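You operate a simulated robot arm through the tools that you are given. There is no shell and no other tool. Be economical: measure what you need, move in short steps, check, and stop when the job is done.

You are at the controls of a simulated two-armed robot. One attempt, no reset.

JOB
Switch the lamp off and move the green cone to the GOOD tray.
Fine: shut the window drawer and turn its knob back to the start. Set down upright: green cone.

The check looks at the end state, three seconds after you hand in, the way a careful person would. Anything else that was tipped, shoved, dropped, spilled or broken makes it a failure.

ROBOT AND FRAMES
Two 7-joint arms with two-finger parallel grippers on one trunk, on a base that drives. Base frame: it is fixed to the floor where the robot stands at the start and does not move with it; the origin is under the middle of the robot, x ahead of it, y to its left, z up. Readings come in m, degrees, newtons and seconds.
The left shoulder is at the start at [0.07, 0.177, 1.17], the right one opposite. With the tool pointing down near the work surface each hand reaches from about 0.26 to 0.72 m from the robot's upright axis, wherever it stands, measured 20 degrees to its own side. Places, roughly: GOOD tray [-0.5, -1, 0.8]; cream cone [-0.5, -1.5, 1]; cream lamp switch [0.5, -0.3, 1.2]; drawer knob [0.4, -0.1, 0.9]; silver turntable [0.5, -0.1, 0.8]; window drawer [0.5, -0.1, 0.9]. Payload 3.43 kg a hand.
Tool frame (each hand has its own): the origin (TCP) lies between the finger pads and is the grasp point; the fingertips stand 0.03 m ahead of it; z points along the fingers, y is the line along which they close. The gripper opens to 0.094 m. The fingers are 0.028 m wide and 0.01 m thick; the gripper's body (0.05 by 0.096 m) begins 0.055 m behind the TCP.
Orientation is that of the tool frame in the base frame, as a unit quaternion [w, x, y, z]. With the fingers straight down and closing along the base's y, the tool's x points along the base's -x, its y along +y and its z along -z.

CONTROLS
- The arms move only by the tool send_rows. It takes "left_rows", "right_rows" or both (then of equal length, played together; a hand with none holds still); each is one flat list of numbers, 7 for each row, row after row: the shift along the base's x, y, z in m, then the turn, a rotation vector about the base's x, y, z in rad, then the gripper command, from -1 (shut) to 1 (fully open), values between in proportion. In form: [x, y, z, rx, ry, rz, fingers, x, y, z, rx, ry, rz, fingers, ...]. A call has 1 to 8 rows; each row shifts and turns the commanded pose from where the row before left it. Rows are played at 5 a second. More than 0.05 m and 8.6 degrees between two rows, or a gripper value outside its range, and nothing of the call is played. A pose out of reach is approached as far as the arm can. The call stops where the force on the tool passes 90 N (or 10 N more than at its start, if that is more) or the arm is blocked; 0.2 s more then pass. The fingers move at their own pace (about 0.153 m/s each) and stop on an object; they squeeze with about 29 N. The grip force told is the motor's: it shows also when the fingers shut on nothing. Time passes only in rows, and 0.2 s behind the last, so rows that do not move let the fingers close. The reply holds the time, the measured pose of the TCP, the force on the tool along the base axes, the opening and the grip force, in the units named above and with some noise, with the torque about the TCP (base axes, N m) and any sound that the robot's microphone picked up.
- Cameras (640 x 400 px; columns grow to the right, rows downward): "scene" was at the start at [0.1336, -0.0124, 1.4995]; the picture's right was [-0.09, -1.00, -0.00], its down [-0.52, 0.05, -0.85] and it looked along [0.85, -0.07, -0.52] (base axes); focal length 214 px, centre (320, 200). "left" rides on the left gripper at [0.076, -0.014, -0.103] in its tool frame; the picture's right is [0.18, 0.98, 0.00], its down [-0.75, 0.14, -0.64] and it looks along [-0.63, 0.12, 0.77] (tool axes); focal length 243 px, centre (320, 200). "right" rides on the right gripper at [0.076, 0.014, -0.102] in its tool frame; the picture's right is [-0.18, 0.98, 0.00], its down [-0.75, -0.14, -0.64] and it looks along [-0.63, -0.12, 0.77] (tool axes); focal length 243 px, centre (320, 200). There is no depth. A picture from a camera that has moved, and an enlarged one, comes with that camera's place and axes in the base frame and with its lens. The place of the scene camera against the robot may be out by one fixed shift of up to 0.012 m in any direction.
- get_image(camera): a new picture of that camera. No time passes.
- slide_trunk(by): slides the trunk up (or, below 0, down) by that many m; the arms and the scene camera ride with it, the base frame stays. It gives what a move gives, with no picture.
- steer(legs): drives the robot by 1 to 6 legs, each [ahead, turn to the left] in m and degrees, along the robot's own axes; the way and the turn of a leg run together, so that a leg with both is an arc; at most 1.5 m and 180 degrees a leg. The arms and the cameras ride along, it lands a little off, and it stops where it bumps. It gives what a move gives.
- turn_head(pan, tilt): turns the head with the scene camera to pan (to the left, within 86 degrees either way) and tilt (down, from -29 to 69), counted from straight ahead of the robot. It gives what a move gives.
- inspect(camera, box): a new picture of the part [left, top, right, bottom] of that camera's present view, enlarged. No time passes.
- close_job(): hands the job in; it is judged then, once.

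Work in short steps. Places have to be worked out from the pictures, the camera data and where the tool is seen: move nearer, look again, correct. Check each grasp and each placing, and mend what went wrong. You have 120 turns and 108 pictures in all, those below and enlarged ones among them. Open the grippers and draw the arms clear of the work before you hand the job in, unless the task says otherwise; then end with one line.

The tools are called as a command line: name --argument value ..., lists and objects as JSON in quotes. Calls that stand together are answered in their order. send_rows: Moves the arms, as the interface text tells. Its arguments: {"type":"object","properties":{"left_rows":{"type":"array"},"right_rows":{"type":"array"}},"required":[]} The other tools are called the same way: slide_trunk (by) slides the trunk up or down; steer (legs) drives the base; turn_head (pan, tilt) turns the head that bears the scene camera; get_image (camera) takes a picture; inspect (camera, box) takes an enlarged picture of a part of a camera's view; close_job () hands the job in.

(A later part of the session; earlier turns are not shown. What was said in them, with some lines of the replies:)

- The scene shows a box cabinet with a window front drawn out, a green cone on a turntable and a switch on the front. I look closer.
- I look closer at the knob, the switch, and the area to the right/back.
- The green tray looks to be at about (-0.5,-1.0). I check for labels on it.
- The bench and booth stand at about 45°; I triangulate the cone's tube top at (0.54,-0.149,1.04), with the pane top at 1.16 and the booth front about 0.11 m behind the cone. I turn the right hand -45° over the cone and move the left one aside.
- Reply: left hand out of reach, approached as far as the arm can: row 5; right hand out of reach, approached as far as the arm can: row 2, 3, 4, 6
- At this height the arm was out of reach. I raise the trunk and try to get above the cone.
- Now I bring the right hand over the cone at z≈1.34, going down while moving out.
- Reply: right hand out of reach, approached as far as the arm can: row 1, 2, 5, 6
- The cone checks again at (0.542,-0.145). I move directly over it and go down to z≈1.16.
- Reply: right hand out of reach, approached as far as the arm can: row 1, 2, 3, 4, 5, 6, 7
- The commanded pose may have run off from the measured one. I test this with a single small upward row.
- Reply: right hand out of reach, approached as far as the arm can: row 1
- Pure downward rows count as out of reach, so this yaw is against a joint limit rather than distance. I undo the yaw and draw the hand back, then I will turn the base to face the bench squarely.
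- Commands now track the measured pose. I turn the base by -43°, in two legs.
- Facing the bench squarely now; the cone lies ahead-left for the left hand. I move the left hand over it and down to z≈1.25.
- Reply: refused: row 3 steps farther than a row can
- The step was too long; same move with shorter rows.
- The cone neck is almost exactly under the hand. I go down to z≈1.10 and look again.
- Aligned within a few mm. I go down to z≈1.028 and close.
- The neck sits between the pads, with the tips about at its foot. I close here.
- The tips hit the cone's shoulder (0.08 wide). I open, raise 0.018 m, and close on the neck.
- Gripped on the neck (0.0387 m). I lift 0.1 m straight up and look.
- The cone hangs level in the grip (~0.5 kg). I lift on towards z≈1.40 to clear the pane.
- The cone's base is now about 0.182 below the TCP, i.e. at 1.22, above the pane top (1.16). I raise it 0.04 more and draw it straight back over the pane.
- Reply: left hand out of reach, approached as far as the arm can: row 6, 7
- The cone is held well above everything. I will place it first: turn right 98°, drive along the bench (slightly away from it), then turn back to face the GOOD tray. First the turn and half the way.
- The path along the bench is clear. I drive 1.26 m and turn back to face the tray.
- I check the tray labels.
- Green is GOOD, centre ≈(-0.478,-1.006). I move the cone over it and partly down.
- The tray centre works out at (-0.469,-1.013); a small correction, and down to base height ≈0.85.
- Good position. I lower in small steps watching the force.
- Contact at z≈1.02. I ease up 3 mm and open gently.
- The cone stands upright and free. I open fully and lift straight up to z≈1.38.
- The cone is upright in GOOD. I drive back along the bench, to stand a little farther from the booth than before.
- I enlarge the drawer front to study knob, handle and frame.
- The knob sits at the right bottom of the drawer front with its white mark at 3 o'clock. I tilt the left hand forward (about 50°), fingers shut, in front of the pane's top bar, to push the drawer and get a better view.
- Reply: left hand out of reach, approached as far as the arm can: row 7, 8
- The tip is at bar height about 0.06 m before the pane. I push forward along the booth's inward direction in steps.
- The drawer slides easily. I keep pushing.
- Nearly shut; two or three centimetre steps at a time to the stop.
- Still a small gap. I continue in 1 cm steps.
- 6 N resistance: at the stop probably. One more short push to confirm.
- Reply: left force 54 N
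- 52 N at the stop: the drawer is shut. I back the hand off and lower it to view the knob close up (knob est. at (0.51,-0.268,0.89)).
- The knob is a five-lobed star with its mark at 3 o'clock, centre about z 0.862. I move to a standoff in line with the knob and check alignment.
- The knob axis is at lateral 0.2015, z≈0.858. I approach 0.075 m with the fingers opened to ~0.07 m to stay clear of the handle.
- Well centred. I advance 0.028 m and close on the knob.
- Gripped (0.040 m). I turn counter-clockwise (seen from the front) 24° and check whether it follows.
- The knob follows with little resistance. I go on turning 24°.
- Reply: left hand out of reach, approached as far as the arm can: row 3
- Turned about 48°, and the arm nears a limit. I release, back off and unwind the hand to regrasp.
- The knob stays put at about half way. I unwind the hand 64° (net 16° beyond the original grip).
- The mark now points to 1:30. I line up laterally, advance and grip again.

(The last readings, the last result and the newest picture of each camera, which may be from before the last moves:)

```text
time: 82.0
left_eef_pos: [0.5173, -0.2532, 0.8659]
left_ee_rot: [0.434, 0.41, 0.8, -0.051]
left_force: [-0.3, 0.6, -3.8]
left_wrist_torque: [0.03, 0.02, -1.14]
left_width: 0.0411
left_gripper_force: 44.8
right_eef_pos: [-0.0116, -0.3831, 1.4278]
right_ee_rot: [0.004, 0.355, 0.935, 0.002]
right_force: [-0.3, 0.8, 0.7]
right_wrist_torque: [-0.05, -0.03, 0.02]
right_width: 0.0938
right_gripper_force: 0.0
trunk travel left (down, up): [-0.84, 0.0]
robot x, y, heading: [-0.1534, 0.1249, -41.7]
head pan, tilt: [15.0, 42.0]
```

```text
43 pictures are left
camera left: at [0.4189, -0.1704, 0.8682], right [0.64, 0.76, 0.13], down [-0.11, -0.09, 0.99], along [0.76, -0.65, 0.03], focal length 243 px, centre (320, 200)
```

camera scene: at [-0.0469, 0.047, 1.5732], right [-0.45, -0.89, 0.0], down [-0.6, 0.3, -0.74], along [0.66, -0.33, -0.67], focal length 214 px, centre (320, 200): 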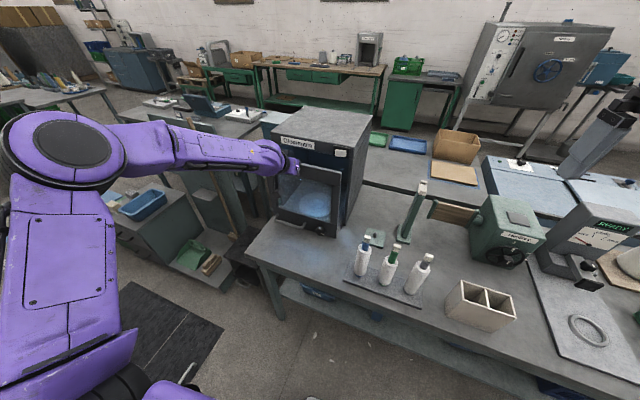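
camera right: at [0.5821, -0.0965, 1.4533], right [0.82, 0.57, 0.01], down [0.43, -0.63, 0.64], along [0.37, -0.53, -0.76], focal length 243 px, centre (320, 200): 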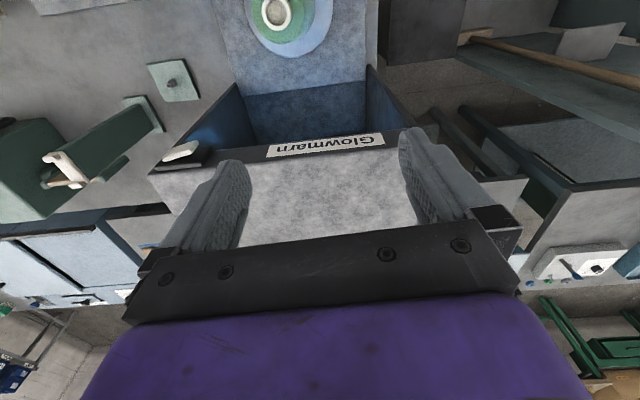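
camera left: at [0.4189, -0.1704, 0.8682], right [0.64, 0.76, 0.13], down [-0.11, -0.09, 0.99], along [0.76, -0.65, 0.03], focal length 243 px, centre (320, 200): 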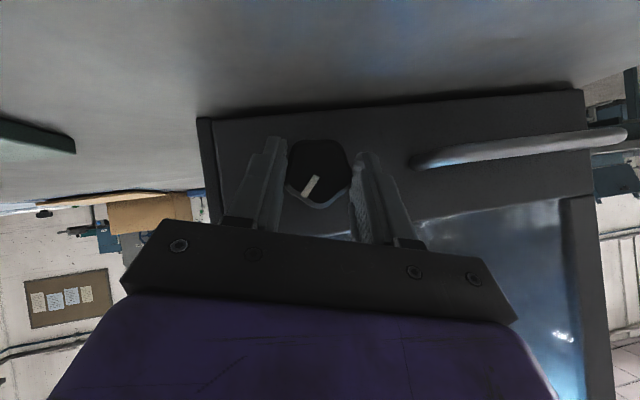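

Gripped again. I turn on 32° counter-clockwise.

send_rows --left_rows '[0.0014, 0.0013, 0.0003, -0.096, 0.1012, 0, -1, 0.0014, 0.0013, 0, -0.096, 0.1012, 0, -1, 0.0014, 0.0013, -0.0002, -0.096, 0.1012, 0, -1, 0.0014, 0.0013, -0.0004, -0.096, 0.1012, 0, -1]'

get_image --camera "left"

```text
time: 83.0
left_eef_pos: [0.5216, -0.25, 0.8657]
left_ee_rot: [0.335, 0.301, 0.846, -0.284]
left_force: [-9.1, -7.4, -8.4]
left_wrist_torque: [-0.2, 0.03, -0.4]
left_width: 0.0409
left_gripper_force: 45.0
right_eef_pos: [-0.0132, -0.3834, 1.427]
right_ee_rot: [0.004, 0.355, 0.935, 0.003]
right_force: [-0.1, -0.2, -0.2]
right_wrist_torque: [-0.02, -0.02, 0.01]
right_width: 0.0939
right_gripper_force: 0.1
trunk travel left (down, up): [-0.84, 0.0]
robot x, y, heading: [-0.1528, 0.1265, -41.8]
head pan, tilt: [15.0, 42.0]
```

```text
42 pictures are left
camera left: at [0.4258, -0.1634, 0.8767], right [0.58, 0.7, -0.41], down [0.29, 0.29, 0.91], along [0.76, -0.65, -0.04], focal length 243 px, centre (320, 200)
```

left: 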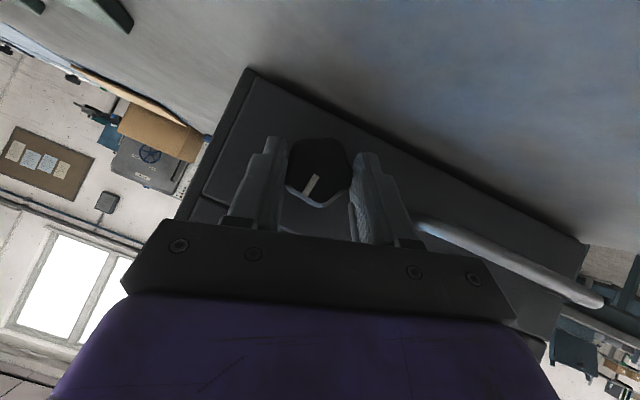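

The mark is about 10° right of up. I go on in small steps, feeling for a stop.

send_rows --left_rows '[0.0006, 0.0006, -0.0003, -0.048, 0.0506, 0, -1, 0.0006, 0.0006, -0.0003, -0.048, 0.0506, 0, -1, 0.0006, 0.0006, -0.0003, -0.048, 0.0506, 0, -1]'

inspect --camera "left" --box '[260, 120, 380, 220]'

```text
time: 83.8
left_eef_pos: [0.5233, -0.2493, 0.8661]
left_ee_rot: [0.291, 0.254, 0.847, -0.365]
left_force: [-9.6, -9.2, -7.6]
left_wrist_torque: [0.55, -0.66, -0.89]
left_width: 0.0417
left_gripper_force: 45.0
right_eef_pos: [-0.0144, -0.3854, 1.4271]
right_ee_rot: [0.005, 0.355, 0.935, 0.004]
right_force: [-0.7, 0.1, -0.4]
right_wrist_torque: [-0.01, 0.04, 0.05]
right_width: 0.0938
right_gripper_force: 0.0
trunk travel left (down, up): [-0.84, 0.0]
robot x, y, heading: [-0.1553, 0.1237, -41.8]
head pan, tilt: [15.0, 42.0]
```

```text
4.00 times, centred on (320, 170) of left
camera zoom: at [0.4298, -0.1605, 0.8786], right [0.5, 0.63, -0.59], down [0.42, 0.41, 0.81], along [0.75, -0.65, -0.06], focal length 970 px, centre (320, 320)
```

zoom: 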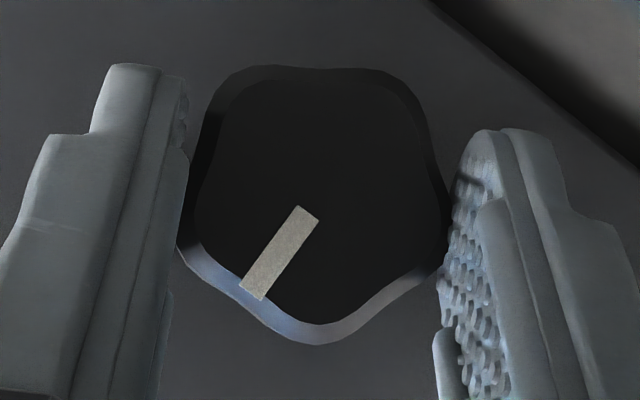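

The mark is now straight up and the torque rises to ~0.86 N m: the stop. I release, back off and check.

send_rows --left_rows '[0, 0, 0, 0, 0, 0, 0.5, 0, 0, 0, 0, 0, 0, 0.5, -0.0193, 0.0203, 0.002, 0, 0, 0, 0.5, -0.0193, 0.0203, 0.002, 0, 0, 0, 0.5, -0.0193, 0.0203, 0.002, 0, 0, 0, 0.5]'

inspect --camera "left" --box '[250, 100, 410, 220]'

inspect --camera "scene" --box '[240, 120, 360, 240]'

```text
time: 85.0
left_eef_pos: [0.4668, -0.1872, 0.8703]
left_ee_rot: [0.293, 0.253, 0.847, -0.366]
left_force: [0.0, 0.1, 0.5]
left_wrist_torque: [-0.02, -0.03, -0.01]
left_width: 0.0704
left_gripper_force: 0.1
right_eef_pos: [-0.0144, -0.382, 1.4268]
right_ee_rot: [0.006, 0.355, 0.935, 0.002]
right_force: [-0.9, 0.1, 0.3]
right_wrist_torque: [-0.02, -0.01, 0.03]
right_width: 0.0939
right_gripper_force: 0.0
trunk travel left (down, up): [-0.84, 0.0]
robot x, y, heading: [-0.1536, 0.1247, -41.7]
head pan, tilt: [15.0, 42.0]
```

```text
3.33 times, centred on (330, 160) of left
camera zoom: at [0.3728, -0.0999, 0.8842], right [0.5, 0.63, -0.59], down [0.42, 0.42, 0.81], along [0.76, -0.65, -0.06], focal length 809 px, centre (287, 333)
```

zoom: 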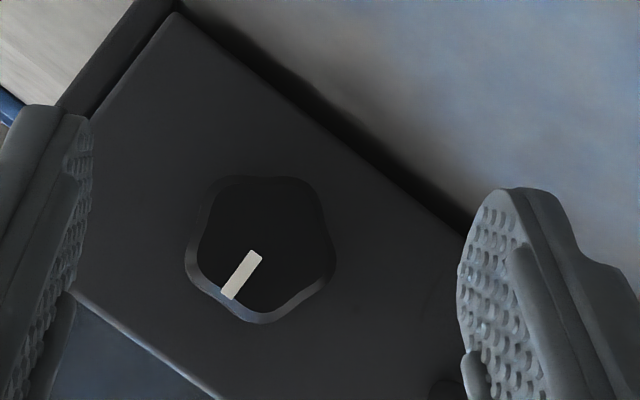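

```text
3.33 times, centred on (300, 180) of scene
camera zoom: at [-0.0481, 0.0486, 1.5734], right [-0.45, -0.89, 0.0], down [-0.6, 0.3, -0.74], along [0.66, -0.33, -0.67], focal length 715 px, centre (387, 267)
```

zoom: 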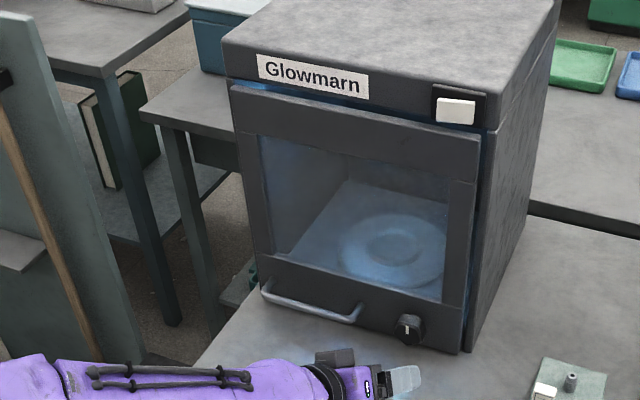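

The knob mark points straight up, at the start. Now the lamp switch: I unwind the left hand and raise it in front of the switch for a view.

send_rows --left_rows '[-0.012, 0.012, 0.03, 0, 0, 0, 0.5, -0.008, -0.008, 0.042, 0.096, -0.1012, 0, -1, -0.008, -0.008, 0.042, 0.096, -0.1012, 0, -1, -0.008, -0.008, 0.042, 0.096, -0.1012, 0, -1, -0.008, -0.007, 0.042, 0.096, -0.1012, 0, -1, 0, 0, 0.045, 0.096, -0.1012, 0, -1, 0, 0, 0.045, 0, 0, 0, -1, 0, 0, 0.045, 0, 0, 0, -1]'

get_image --camera "left"

```text
time: 86.8
left_eef_pos: [0.421, -0.2038, 1.2088]
left_ee_rot: [0.426, 0.398, 0.808, -0.083]
left_force: [-0.2, 0.7, -0.1]
left_wrist_torque: [0.04, 0.02, 0.0]
left_width: 0.0
left_gripper_force: 29.3
right_eef_pos: [-0.0154, -0.3815, 1.4286]
right_ee_rot: [0.006, 0.355, 0.935, 0.002]
right_force: [-0.9, 0.3, 0.1]
right_wrist_torque: [0.01, -0.03, -0.01]
right_width: 0.0943
right_gripper_force: 0.1
trunk travel left (down, up): [-0.84, 0.0]
robot x, y, heading: [-0.1532, 0.1271, -41.6]
head pan, tilt: [15.0, 42.0]
```

```text
38 pictures are left
camera left: at [0.3227, -0.12, 1.2115], right [0.64, 0.76, 0.06], down [-0.06, -0.03, 1.0], along [0.76, -0.64, 0.02], focal length 243 px, centre (320, 200)
```

left: 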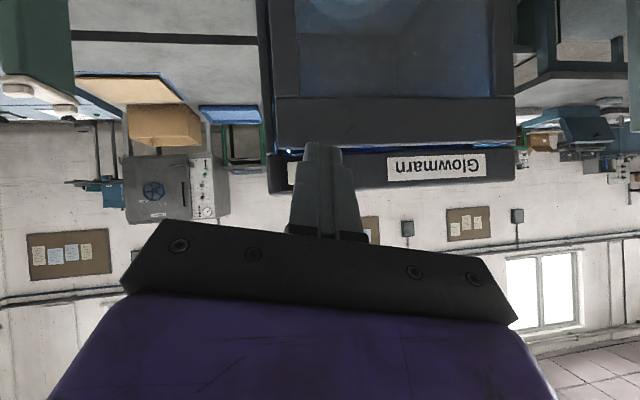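

The fingers hide the switch. I shift left 0.06 m to view it.

send_rows --left_rows '[0.022, 0.021, 0, 0, 0, 0, -1, 0.022, 0.021, 0, 0, 0, 0, -1]'

inspect --camera "left" --box '[190, 120, 290, 220]'

inspect --camera "scene" --box '[300, 130, 360, 180]'

```text
time: 87.3
left_eef_pos: [0.4693, -0.1585, 1.2067]
left_ee_rot: [0.424, 0.397, 0.81, -0.083]
left_force: [1.2, 1.1, -0.2]
left_wrist_torque: [-0.01, 0.0, 0.02]
left_width: 0.0001
left_gripper_force: 28.8
right_eef_pos: [-0.0108, -0.3808, 1.4297]
right_ee_rot: [0.005, 0.355, 0.935, 0.002]
right_force: [0.5, -0.7, 0.1]
right_wrist_torque: [0.02, 0.03, 0.02]
right_width: 0.094
right_gripper_force: 0.0
trunk travel left (down, up): [-0.84, 0.0]
robot x, y, heading: [-0.1552, 0.1236, -41.5]
head pan, tilt: [15.0, 42.0]
```

```text
4.00 times, centred on (240, 170) of left
camera zoom: at [0.3715, -0.0751, 1.2095], right [0.64, 0.77, 0.06], down [-0.05, -0.03, 1.0], along [0.77, -0.64, 0.02], focal length 970 px, centre (640, 320)
```

zoom: 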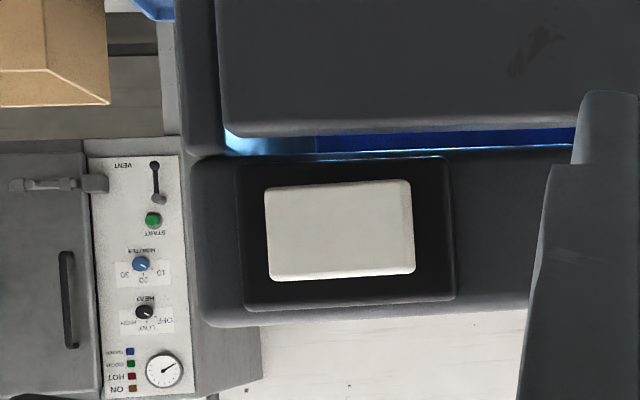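

```text
8.00 times, centred on (330, 155) of scene
camera zoom: at [-0.0455, 0.0518, 1.5734], right [-0.45, -0.89, 0.0], down [-0.6, 0.3, -0.74], along [0.66, -0.33, -0.67], focal length 1716 px, centre (240, 560)
```

zoom: 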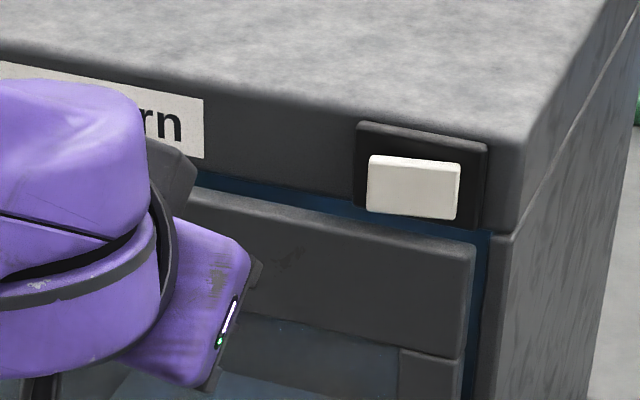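

The top of the rocker seems to stand out, so I will press its upper half. I go back in front of it (tip corner aimed at z≈1.193) and advance to about 4 cm.

send_rows --left_rows '[-0.0243, -0.0231, -0.003, 0, 0, 0, -1, -0.0243, -0.0231, -0.003, 0, 0, 0, -1, 0.0206, -0.0218, 0, 0, 0, 0, -1, 0.0206, -0.0218, 0, 0, 0, 0, -1, 0.0206, -0.0218, 0, 0, 0, 0, -1]'

inspect --camera "scene" --box '[290, 120, 370, 190]'

get_image --camera "left"

```text
time: 88.5
left_eef_pos: [0.4798, -0.2754, 1.198]
left_ee_rot: [0.425, 0.397, 0.809, -0.082]
left_force: [0.1, -0.7, 0.4]
left_wrist_torque: [-0.01, 0.02, 0.01]
left_width: 0.0001
left_gripper_force: 28.9
right_eef_pos: [-0.0124, -0.3836, 1.4282]
right_ee_rot: [0.005, 0.355, 0.935, 0.003]
right_force: [-0.8, -0.5, 0.1]
right_wrist_torque: [-0.01, -0.01, 0.02]
right_width: 0.094
right_gripper_force: 0.0
trunk travel left (down, up): [-0.84, 0.0]
robot x, y, heading: [-0.1582, 0.1195, -41.4]
head pan, tilt: [15.0, 42.0]
```

```text
5.71 times, centred on (330, 155) of scene
camera zoom: at [-0.0465, 0.0479, 1.5733], right [-0.45, -0.89, 0.0], down [-0.6, 0.3, -0.74], along [0.66, -0.33, -0.67], focal length 1226 px, centre (263, 457)
```

zoom: 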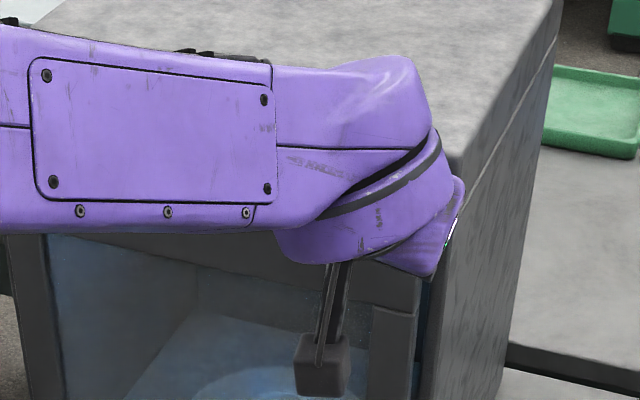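

```text
34 pictures are left
camera left: at [0.3807, -0.1925, 1.2012], right [0.64, 0.77, 0.06], down [-0.05, -0.04, 1.0], along [0.77, -0.64, 0.02], focal length 243 px, centre (320, 200)
```

left: 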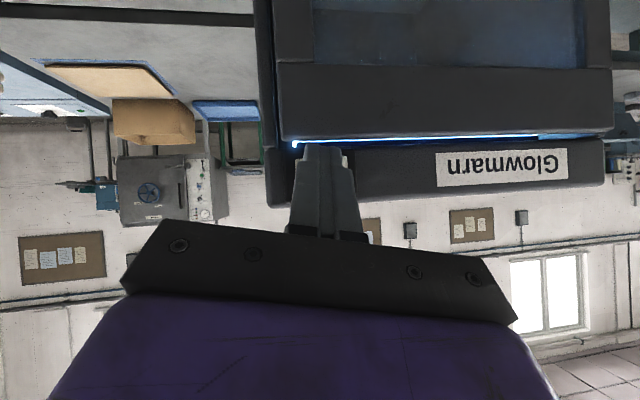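

Positioned. I advance in small steps until I feel the switch.

send_rows --left_rows '[0.0075, -0.0038, 0, 0, 0, 0, -1, 0.0055, -0.0058, 0, 0, 0, 0, -1, 0.0055, -0.0058, 0, 0, 0, 0, -1]'

```text
time: 89.3
left_eef_pos: [0.4983, -0.2881, 1.1988]
left_ee_rot: [0.425, 0.396, 0.81, -0.082]
left_force: [-1.1, 4.7, 0.2]
left_wrist_torque: [0.04, 0.0, 0.11]
left_width: 0.0001
left_gripper_force: 28.7
right_eef_pos: [-0.0158, -0.3799, 1.4284]
right_ee_rot: [0.006, 0.356, 0.935, 0.003]
right_force: [-0.1, 0.3, -0.1]
right_wrist_torque: [-0.02, 0.0, 0.01]
right_width: 0.0942
right_gripper_force: 0.0
trunk travel left (down, up): [-0.84, 0.0]
robot x, y, heading: [-0.1533, 0.1245, -41.4]
head pan, tilt: [15.0, 42.0]
```

Contact begun (~5 N). I press a few mm further.

send_rows --left_rows '[0.0028, -0.0029, 0, 0, 0, 0, -1, 0.0028, -0.0029, 0, 0, 0, 0, -1]'

get_image --camera "left"

```text
time: 90.0
left_eef_pos: [0.4994, -0.2875, 1.1987]
left_ee_rot: [0.423, 0.396, 0.811, -0.081]
left_force: [-26.9, 30.5, -12.4]
left_wrist_torque: [0.72, 0.28, 0.23]
left_width: 0.0
left_gripper_force: 29.0
right_eef_pos: [-0.0181, -0.3748, 1.4304]
right_ee_rot: [0.008, 0.355, 0.935, 0.001]
right_force: [0.1, 0.0, 0.1]
right_wrist_torque: [0.03, 0.01, 0.01]
right_width: 0.094
right_gripper_force: 0.1
trunk travel left (down, up): [-0.84, 0.0]
robot x, y, heading: [-0.1507, 0.1253, -41.5]
head pan, tilt: [15.0, 42.0]
```

```text
33 pictures are left
camera left: at [0.4003, -0.2047, 1.2032], right [0.64, 0.77, 0.06], down [-0.05, -0.04, 1.0], along [0.77, -0.64, 0.02], focal length 243 px, centre (320, 200)
```

left: 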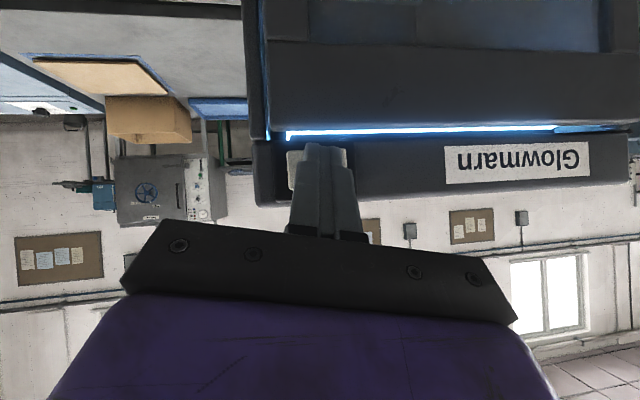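

42 N with no travel and the lamp still on: the upper half is already in, so the lower half must be pressed. I back off 3 cm, tilt the hand steeper (65°) so its tip corner is low and clear of the pane.

send_rows --left_rows '[-0.0103, 0.0109, 0, 0, 0, 0, -1, -0.0138, 0.0145, 0, 0.1053, 0.0999, 0, -1, 0, 0, -0.001, 0.1053, 0.0999, 0, -1, 0, 0, -0.001, 0.1053, 0.0999, 0, -1]'

get_image --camera "left"

```text
time: 91.0
left_eef_pos: [0.4814, -0.2715, 1.1971]
left_ee_rot: [0.297, 0.43, 0.852, -0.035]
left_force: [-0.4, -1.0, -0.8]
left_wrist_torque: [0.03, 0.03, -0.01]
left_width: 0.0
left_gripper_force: 28.9
left hand out of reach, approached as far as the arm can: row 4
right_eef_pos: [-0.0121, -0.3845, 1.428]
right_ee_rot: [0.004, 0.355, 0.935, 0.003]
right_force: [0.0, -0.2, -0.2]
right_wrist_torque: [0.01, 0.0, 0.01]
right_width: 0.0939
right_gripper_force: 0.2
trunk travel left (down, up): [-0.84, 0.0]
robot x, y, heading: [-0.154, 0.1218, -41.7]
head pan, tilt: [15.0, 42.0]
heard: click, click
```

```text
32 pictures are left
camera left: at [0.3885, -0.1923, 1.2382], right [0.66, 0.75, 0.09], down [0.14, -0.24, 0.96], along [0.74, -0.62, -0.27], focal length 243 px, centre (320, 200)
```

left: 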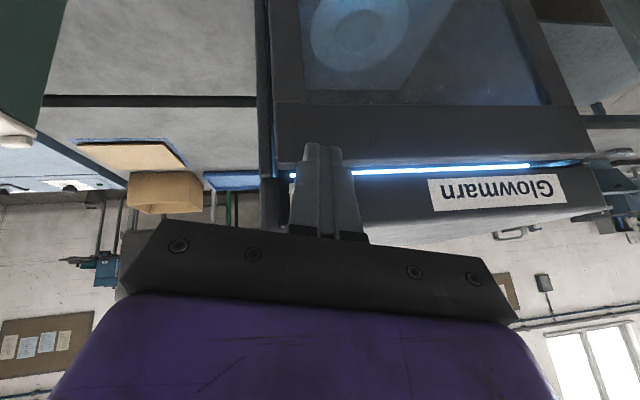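

I heard two clicks while retreating. I check the light and the switch state.

send_rows --left_rows '[0.022, 0.021, 0, 0, 0, 0, -1, 0.022, 0.021, 0, 0, 0, 0, -1, 0.015, 0.0145, 0, 0, 0, 0, -1]'

get_image --camera "left"

inspect --camera "scene" --box '[260, 110, 380, 220]'

```text
time: 91.8
left_eef_pos: [0.5306, -0.2189, 1.1962]
left_ee_rot: [0.299, 0.43, 0.851, -0.036]
left_force: [0.5, 0.3, 1.6]
left_wrist_torque: [0.0, -0.02, 0.01]
left_width: 0.0
left_gripper_force: 28.3
left hand out of reach, approached as far as the arm can: row 3
right_eef_pos: [-0.0143, -0.3819, 1.4284]
right_ee_rot: [0.006, 0.355, 0.935, 0.003]
right_force: [-0.4, 0.4, -0.3]
right_wrist_torque: [-0.02, 0.02, 0.02]
right_width: 0.0939
right_gripper_force: 0.1
trunk travel left (down, up): [-0.84, 0.0]
robot x, y, heading: [-0.1521, 0.1221, -41.5]
head pan, tilt: [15.0, 42.0]
```

```text
31 pictures are left
camera left: at [0.4368, -0.14, 1.2371], right [0.66, 0.75, 0.09], down [0.14, -0.24, 0.96], along [0.74, -0.62, -0.26], focal length 243 px, centre (320, 200)
```

left: 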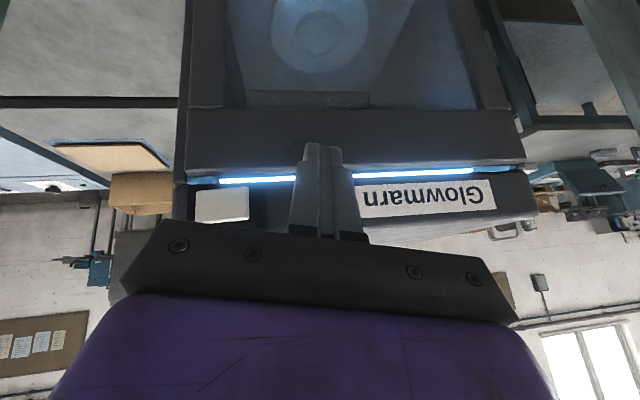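

```text
3.64 times, centred on (320, 165) of scene
camera zoom: at [-0.048, 0.049, 1.5734], right [-0.45, -0.89, 0.0], down [-0.6, 0.3, -0.74], along [0.67, -0.33, -0.67], focal length 780 px, centre (320, 327)
```

zoom: 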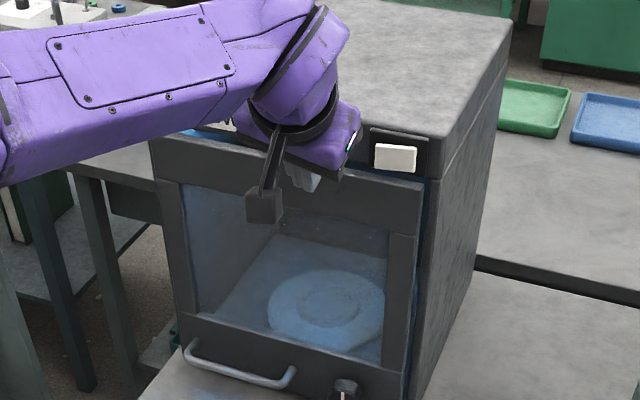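

The tube is still lit. I inspect the rocker's present tilt.

inspect --camera "left" --box '[170, 160, 270, 240]'

inspect --camera "scene" --box '[310, 135, 360, 175]'

```text
5.00 times, centred on (220, 200) of left
camera zoom: at [0.4368, -0.14, 1.2371], right [0.66, 0.75, 0.09], down [0.14, -0.24, 0.96], along [0.74, -0.62, -0.26], focal length 1213 px, centre (820, 200)
```

zoom: 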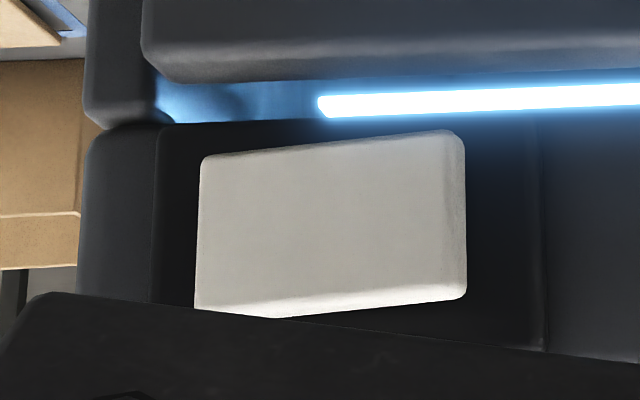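

```text
10.00 times, centred on (335, 155) of scene
camera zoom: at [-0.048, 0.049, 1.5734], right [-0.45, -0.89, 0.0], down [-0.6, 0.3, -0.74], along [0.67, -0.33, -0.67], focal length 2145 px, centre (170, 650)
```

zoom: 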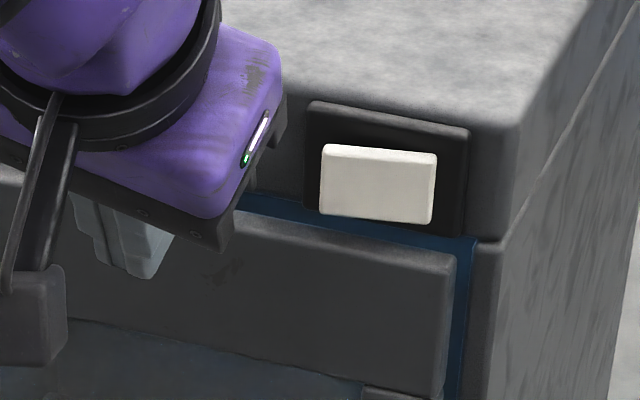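

The rocker tilts left-right: its left end stands out and the right end is in. So I must press its left end (lateral ≈0.182, z≈1.184). I back off a little, shift over, and come close.

send_rows --left_rows '[-0.0206, 0.0218, 0.002, 0, 0, 0, -1, -0.0196, -0.0186, 0.001, 0, 0, 0, -1, -0.0196, -0.0186, 0.001, 0, 0, 0, -1, 0.0206, -0.0218, 0, 0, 0, 0, -1]'

get_image --camera "left"

```text
time: 92.8
left_eef_pos: [0.4926, -0.2576, 1.1998]
left_ee_rot: [0.296, 0.429, 0.852, -0.035]
left_force: [0.6, 0.0, -0.9]
left_wrist_torque: [0.02, 0.0, -0.02]
left_width: 0.0
left_gripper_force: 29.3
right_eef_pos: [-0.0118, -0.3822, 1.4273]
right_ee_rot: [0.005, 0.355, 0.935, 0.003]
right_force: [0.4, 0.3, 0.6]
right_wrist_torque: [0.02, 0.02, -0.03]
right_width: 0.0938
right_gripper_force: 0.1
trunk travel left (down, up): [-0.84, 0.0]
robot x, y, heading: [-0.1569, 0.1218, -41.7]
head pan, tilt: [15.0, 42.0]
```

```text
27 pictures are left
camera left: at [0.4001, -0.1782, 1.2399], right [0.66, 0.75, 0.09], down [0.14, -0.24, 0.96], along [0.74, -0.62, -0.27], focal length 243 px, centre (320, 200)
```

left: 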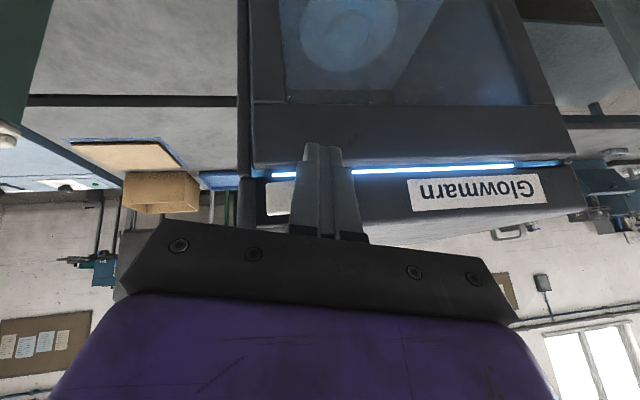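

Lateral is right (0.180). I advance in 6 mm steps.

send_rows --left_rows '[0.0055, -0.0058, 0, 0, 0, 0, -1, 0.0041, -0.0044, 0, 0, 0, 0, -1, 0.0041, -0.0044, 0, 0, 0, 0, -1]'

```text
time: 93.5
left_eef_pos: [0.5011, -0.2642, 1.2009]
left_ee_rot: [0.299, 0.428, 0.852, -0.036]
left_force: [0.4, 0.9, -0.6]
left_wrist_torque: [-0.01, 0.0, 0.0]
left_width: 0.0
left_gripper_force: 29.2
left hand out of reach, approached as far as the arm can: row 3
right_eef_pos: [-0.0133, -0.3823, 1.4278]
right_ee_rot: [0.005, 0.355, 0.935, 0.002]
right_force: [-0.5, 0.2, -0.4]
right_wrist_torque: [-0.01, -0.02, 0.03]
right_width: 0.0941
right_gripper_force: 0.2
trunk travel left (down, up): [-0.84, 0.0]
robot x, y, heading: [-0.1533, 0.1249, -41.6]
head pan, tilt: [15.0, 42.0]
```

Reach limit due to the steep pitch. I pitch back up 16° here and continue.

send_rows --left_rows '[-0.004, 0.004, -0.004, -0.1053, -0.0999, 0, -1, 0, 0, -0.004, -0.1053, -0.0999, 0, -1, 0.0041, -0.0044, 0, 0, 0, 0, -1, 0.0041, -0.0044, 0, 0, 0, 0, -1]'

```text
time: 94.5
left_eef_pos: [0.5067, -0.2715, 1.1913]
left_ee_rot: [0.425, 0.396, 0.81, -0.081]
left_force: [0.4, -0.3, 1.2]
left_wrist_torque: [-0.03, -0.01, 0.0]
left_width: 0.0001
left_gripper_force: 28.9
right_eef_pos: [-0.0125, -0.3829, 1.4282]
right_ee_rot: [0.004, 0.355, 0.935, 0.003]
right_force: [-0.7, 0.7, 0.2]
right_wrist_torque: [-0.01, 0.01, 0.01]
right_width: 0.0942
right_gripper_force: 0.1
trunk travel left (down, up): [-0.84, 0.0]
robot x, y, heading: [-0.1519, 0.1278, -41.5]
head pan, tilt: [15.0, 42.0]
```

No contact yet; a few mm more.

send_rows --left_rows '[0.0028, -0.0029, 0, 0, 0, 0, -1, 0.0028, -0.0029, 0, 0, 0, 0, -1]'

```text
time: 95.2
left_eef_pos: [0.5117, -0.2764, 1.1892]
left_ee_rot: [0.425, 0.396, 0.81, -0.081]
left_force: [0.5, 1.1, -0.1]
left_wrist_torque: [-0.03, 0.01, 0.0]
left_width: 0.0
left_gripper_force: 28.7
right_eef_pos: [-0.0129, -0.3819, 1.428]
right_ee_rot: [0.005, 0.355, 0.935, 0.003]
right_force: [0.3, -0.6, 0.7]
right_wrist_torque: [-0.02, 0.01, 0.01]
right_width: 0.0939
right_gripper_force: 0.1
trunk travel left (down, up): [-0.84, 0.0]
robot x, y, heading: [-0.1539, 0.1201, -41.5]
head pan, tilt: [15.0, 42.0]
heard: click
```

A click. I look whether the lamp went off.

get_image --camera "left"

```text
26 pictures are left
camera left: at [0.4135, -0.1931, 1.1945], right [0.64, 0.77, 0.06], down [-0.05, -0.04, 1.0], along [0.77, -0.64, 0.02], focal length 243 px, centre (320, 200)
```

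left: 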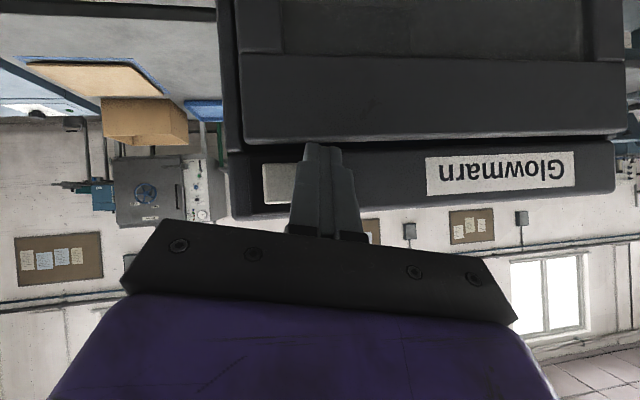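

The lamp is off. I retreat straight back, without turning or sideways motion.

send_rows --left_rows '[-0.0103, 0.0109, 0, 0, 0, 0, -1, -0.0206, 0.0218, 0, 0, 0, 0, -1, -0.0206, 0.0218, 0, 0, 0, 0, -1, -0.0206, 0.0218, 0, 0, 0, 0, -1, -0.0206, 0.0218, 0.02, 0, 0, 0, -1, -0.0206, 0.0218, 0.03, 0, 0, 0, -1]'

get_image --camera "left"

inspect --camera "scene" --box '[230, 110, 370, 240]'

```text
time: 96.5
left_eef_pos: [0.3983, -0.1538, 1.2433]
left_ee_rot: [0.426, 0.397, 0.809, -0.082]
left_force: [-1.2, 0.6, 0.1]
left_wrist_torque: [0.0, -0.02, 0.02]
left_width: 0.0002
left_gripper_force: 29.3
right_eef_pos: [-0.0152, -0.3804, 1.4286]
right_ee_rot: [0.006, 0.354, 0.935, 0.002]
right_force: [-1.2, 0.6, -0.2]
right_wrist_torque: [0.0, -0.03, -0.01]
right_width: 0.0943
right_gripper_force: 0.1
trunk travel left (down, up): [-0.84, 0.0]
robot x, y, heading: [-0.1553, 0.1242, -41.6]
head pan, tilt: [15.0, 42.0]
```

```text
25 pictures are left
camera left: at [0.2998, -0.0707, 1.2464], right [0.64, 0.77, 0.06], down [-0.06, -0.03, 1.0], along [0.77, -0.64, 0.02], focal length 243 px, centre (320, 200)
```

left: 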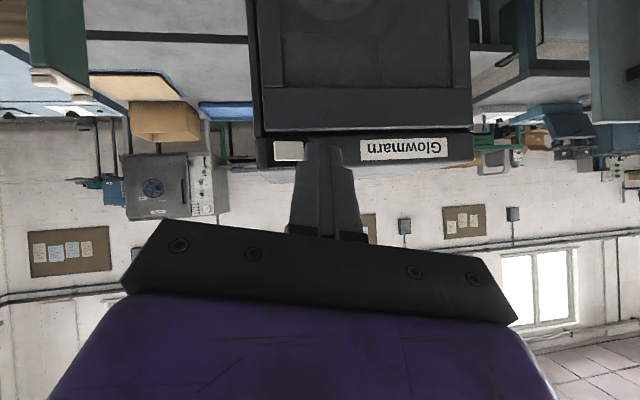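

```text
3.08 times, centred on (300, 175) of scene
camera zoom: at [-0.0496, 0.0514, 1.5736], right [-0.45, -0.89, 0.0], down [-0.6, 0.3, -0.74], along [0.67, -0.33, -0.67], focal length 660 px, centre (382, 277)
```

zoom: 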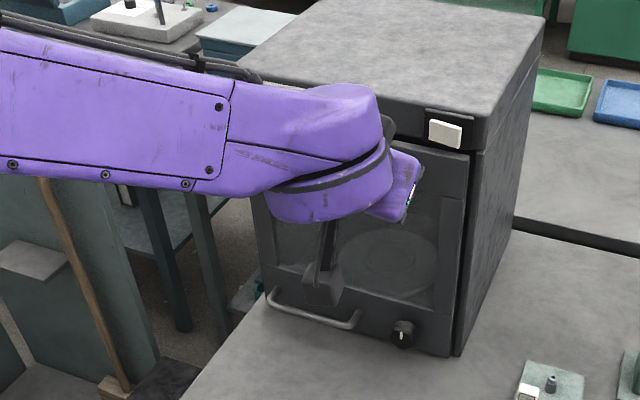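

Lamp stays off and the knob is at start. As a check that the drawer has not crept out, I touch the pane's top bar again with light force, away from the switch.

send_rows --left_rows '[0.022, 0.021, -0.03, 0, 0, 0, -1, 0.022, 0.021, -0.03, 0, 0, 0, -1, 0.015, 0.014, -0.03, 0, 0, 0, -1, 0.0206, -0.0218, 0, 0, 0, 0, -1, 0.0206, -0.0218, 0, 0, 0, 0, -1, 0.0206, -0.0218, 0, 0, 0, 0, -1, 0.0206, -0.0218, 0, 0, 0, 0, -1]'

```text
time: 98.2
left_eef_pos: [0.5438, -0.1901, 1.1508]
left_ee_rot: [0.425, 0.397, 0.809, -0.082]
left_force: [-0.3, -0.2, 0.1]
left_wrist_torque: [0.02, -0.01, 0.02]
left_width: 0.0002
left_gripper_force: 28.7
right_eef_pos: [-0.0121, -0.3838, 1.4284]
right_ee_rot: [0.004, 0.356, 0.935, 0.003]
right_force: [0.7, -0.7, 0.3]
right_wrist_torque: [0.01, -0.02, -0.05]
right_width: 0.0938
right_gripper_force: 0.1
trunk travel left (down, up): [-0.84, 0.0]
robot x, y, heading: [-0.1509, 0.1261, -41.5]
head pan, tilt: [15.0, 42.0]
```

No contact yet at n=-0.512 (earlier stop at -0.557). I advance 1 cm at a time.

send_rows --left_rows '[0.0069, -0.0073, 0, 0, 0, 0, -1, 0.0069, -0.0073, 0, 0, 0, 0, -1, 0.0069, -0.0073, 0, 0, 0, 0, -1, 0.0069, -0.0073, 0, 0, 0, 0, -1]'

get_image --camera "left"

```text
time: 99.2
left_eef_pos: [0.5662, -0.2163, 1.1524]
left_ee_rot: [0.425, 0.397, 0.809, -0.082]
left_force: [-1.1, 0.1, -0.1]
left_wrist_torque: [-0.01, -0.03, 0.0]
left_width: 0.0
left_gripper_force: 28.7
right_eef_pos: [-0.0128, -0.3824, 1.4289]
right_ee_rot: [0.005, 0.354, 0.935, 0.003]
right_force: [-0.4, -0.3, -0.5]
right_wrist_torque: [0.01, -0.02, 0.03]
right_width: 0.0937
right_gripper_force: 0.0
trunk travel left (down, up): [-0.84, 0.0]
robot x, y, heading: [-0.1543, 0.1258, -41.6]
head pan, tilt: [15.0, 42.0]
```

```text
23 pictures are left
camera left: at [0.4692, -0.1337, 1.1557], right [0.64, 0.77, 0.06], down [-0.06, -0.04, 1.0], along [0.77, -0.64, 0.02], focal length 243 px, centre (320, 200)
```

left: 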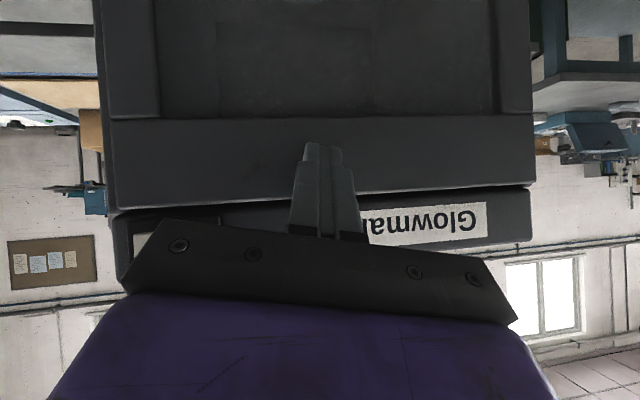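

Still no contact at -0.546, so it hasn't crept out. One last 1.2 cm to confirm contact at the same stop.

send_rows --left_rows '[0.0041, -0.0044, 0, 0, 0, 0, -1, 0.0041, -0.0044, 0, 0, 0, 0, -1]'

```text
time: 99.8
left_eef_pos: [0.5747, -0.2239, 1.1519]
left_ee_rot: [0.426, 0.396, 0.809, -0.082]
left_force: [-5.1, 5.1, 1.0]
left_wrist_torque: [0.08, -0.03, -0.02]
left_width: 0.0001
left_gripper_force: 29.4
right_eef_pos: [-0.0151, -0.3805, 1.4296]
right_ee_rot: [0.005, 0.355, 0.935, 0.002]
right_force: [0.4, -0.6, 0.7]
right_wrist_torque: [0.02, 0.0, 0.0]
right_width: 0.0942
right_gripper_force: 0.0
trunk travel left (down, up): [-0.84, 0.0]
robot x, y, heading: [-0.1573, 0.1237, -41.7]
head pan, tilt: [15.0, 42.0]
```

Contact at the same place (-0.558): the drawer is fully shut. I retreat straight back and open the gripper.

send_rows --left_rows '[-0.0206, 0.0218, 0, 0, 0, 0, -1, -0.0206, 0.0218, 0, 0, 0, 0, -1, -0.0206, 0.0218, 0, 0, 0, 0, -1, -0.0206, 0.0218, 0.02, 0, 0, 0, 0, -0.0206, 0.0218, 0.02, 0, 0, 0, 1, -0.0206, 0.0218, 0.03, 0, 0, 0, 1, -0.0206, 0.0218, 0.03, 0, 0, 0, 1]'

steer --legs '[[-0.25, 0]]'

turn_head --pan 0 --tilt 35

get_image --camera "scene"

```text
time: 101.3
left_eef_pos: [0.4282, -0.0718, 1.2517]
left_ee_rot: [0.425, 0.396, 0.81, -0.081]
left_force: [-0.2, -0.2, 0.4]
left_wrist_torque: [0.0, -0.02, 0.02]
left_width: 0.094
left_gripper_force: 0.2
right_eef_pos: [-0.0154, -0.3808, 1.4292]
right_ee_rot: [0.006, 0.355, 0.935, 0.002]
right_force: [-0.6, 0.0, 0.2]
right_wrist_torque: [0.01, -0.01, 0.01]
right_width: 0.0942
right_gripper_force: 0.1
trunk travel left (down, up): [-0.84, 0.0]
robot x, y, heading: [-0.1545, 0.1247, -41.5]
head pan, tilt: [15.0, 42.0]
```

```text
time: 103.2
left_eef_pos: [0.2455, 0.0928, 1.2492]
left_ee_rot: [0.424, 0.396, 0.81, -0.081]
left_force: [0.8, -0.1, -0.5]
left_wrist_torque: [-0.01, 0.02, -0.02]
left_width: 0.094
left_gripper_force: 0.0
right_eef_pos: [-0.1967, -0.217, 1.4272]
right_ee_rot: [0.004, 0.354, 0.935, 0.002]
right_force: [0.5, -1.1, 0.2]
right_wrist_torque: [-0.01, 0.01, -0.02]
right_width: 0.0941
right_gripper_force: 0.1
trunk travel left (down, up): [-0.84, 0.0]
robot x, y, heading: [-0.3413, 0.2909, -41.4]
head pan, tilt: [15.0, 42.0]
```

```text
time: 103.9
left_eef_pos: [0.2431, 0.0939, 1.2505]
left_ee_rot: [0.425, 0.396, 0.81, -0.08]
left_force: [0.2, 0.0, 0.7]
left_wrist_torque: [0.0, -0.02, 0.02]
left_width: 0.0942
left_gripper_force: 0.1
right_eef_pos: [-0.2006, -0.215, 1.4291]
right_ee_rot: [0.006, 0.354, 0.935, 0.003]
right_force: [-0.3, -0.9, 0.8]
right_wrist_torque: [0.0, 0.02, 0.02]
right_width: 0.0939
right_gripper_force: 0.1
trunk travel left (down, up): [-0.84, 0.0]
robot x, y, heading: [-0.3387, 0.2963, -41.1]
head pan, tilt: [0.0, 35.0]
```

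```text
22 pictures are left
camera scene: at [-0.2442, 0.1949, 1.584], right [-0.66, -0.75, 0.0], down [-0.43, 0.38, -0.82], along [0.61, -0.54, -0.57], focal length 214 px, centre (320, 200)
```

scene: 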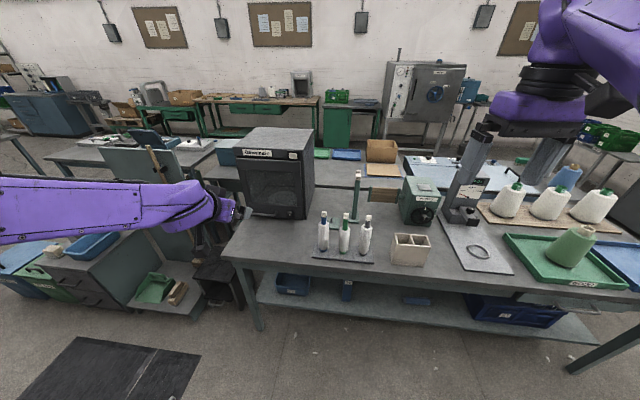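

All looks in place; one last enlarged check of the booth and the cone.

inspect --camera "scene" --box '[210, 110, 350, 230]'

inspect --camera "scene" --box '[460, 160, 640, 300]'

```text
3.33 times, centred on (280, 170) of scene
camera zoom: at [-0.2442, 0.1949, 1.584], right [-0.66, -0.75, 0.0], down [-0.43, 0.38, -0.82], along [0.61, -0.54, -0.57], focal length 715 px, centre (453, 300)
```

zoom: 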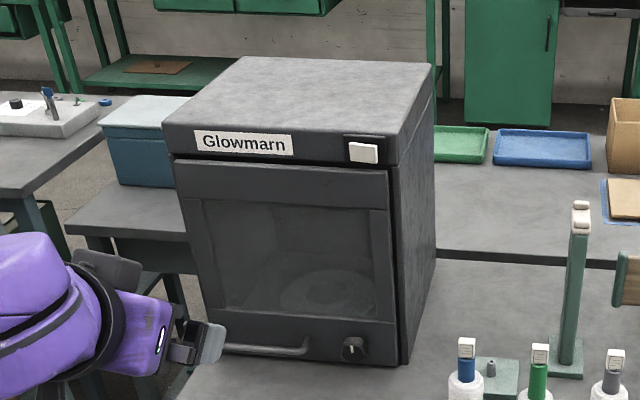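

```text
2.86 times, centred on (550, 230) of scene
camera zoom: at [-0.2442, 0.1949, 1.584], right [-0.66, -0.75, 0.0], down [-0.43, 0.38, -0.82], along [0.61, -0.54, -0.57], focal length 613 px, centre (-337, 114)
```

zoom: 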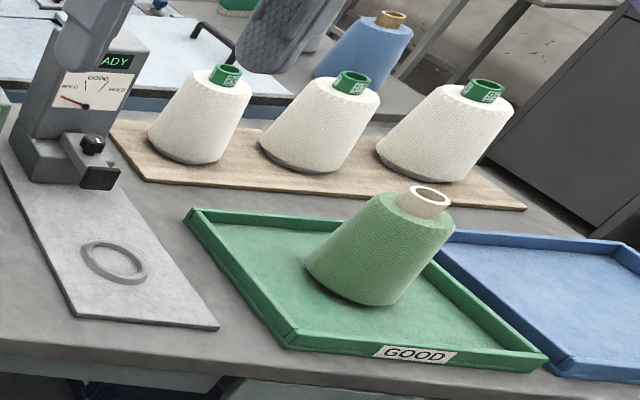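

Lamp off, drawer shut, knob at its start mark, cone upright in GOOD, arms clear. I hand the job in.

close_job

```text
The job is handed in.
```

The lamp is off, the window drawer is shut with its knob back at the upright start position, and the green cone stands upright in the GOOD tray. I took upright as the knob's start because it stopped there; the panel has no marks.
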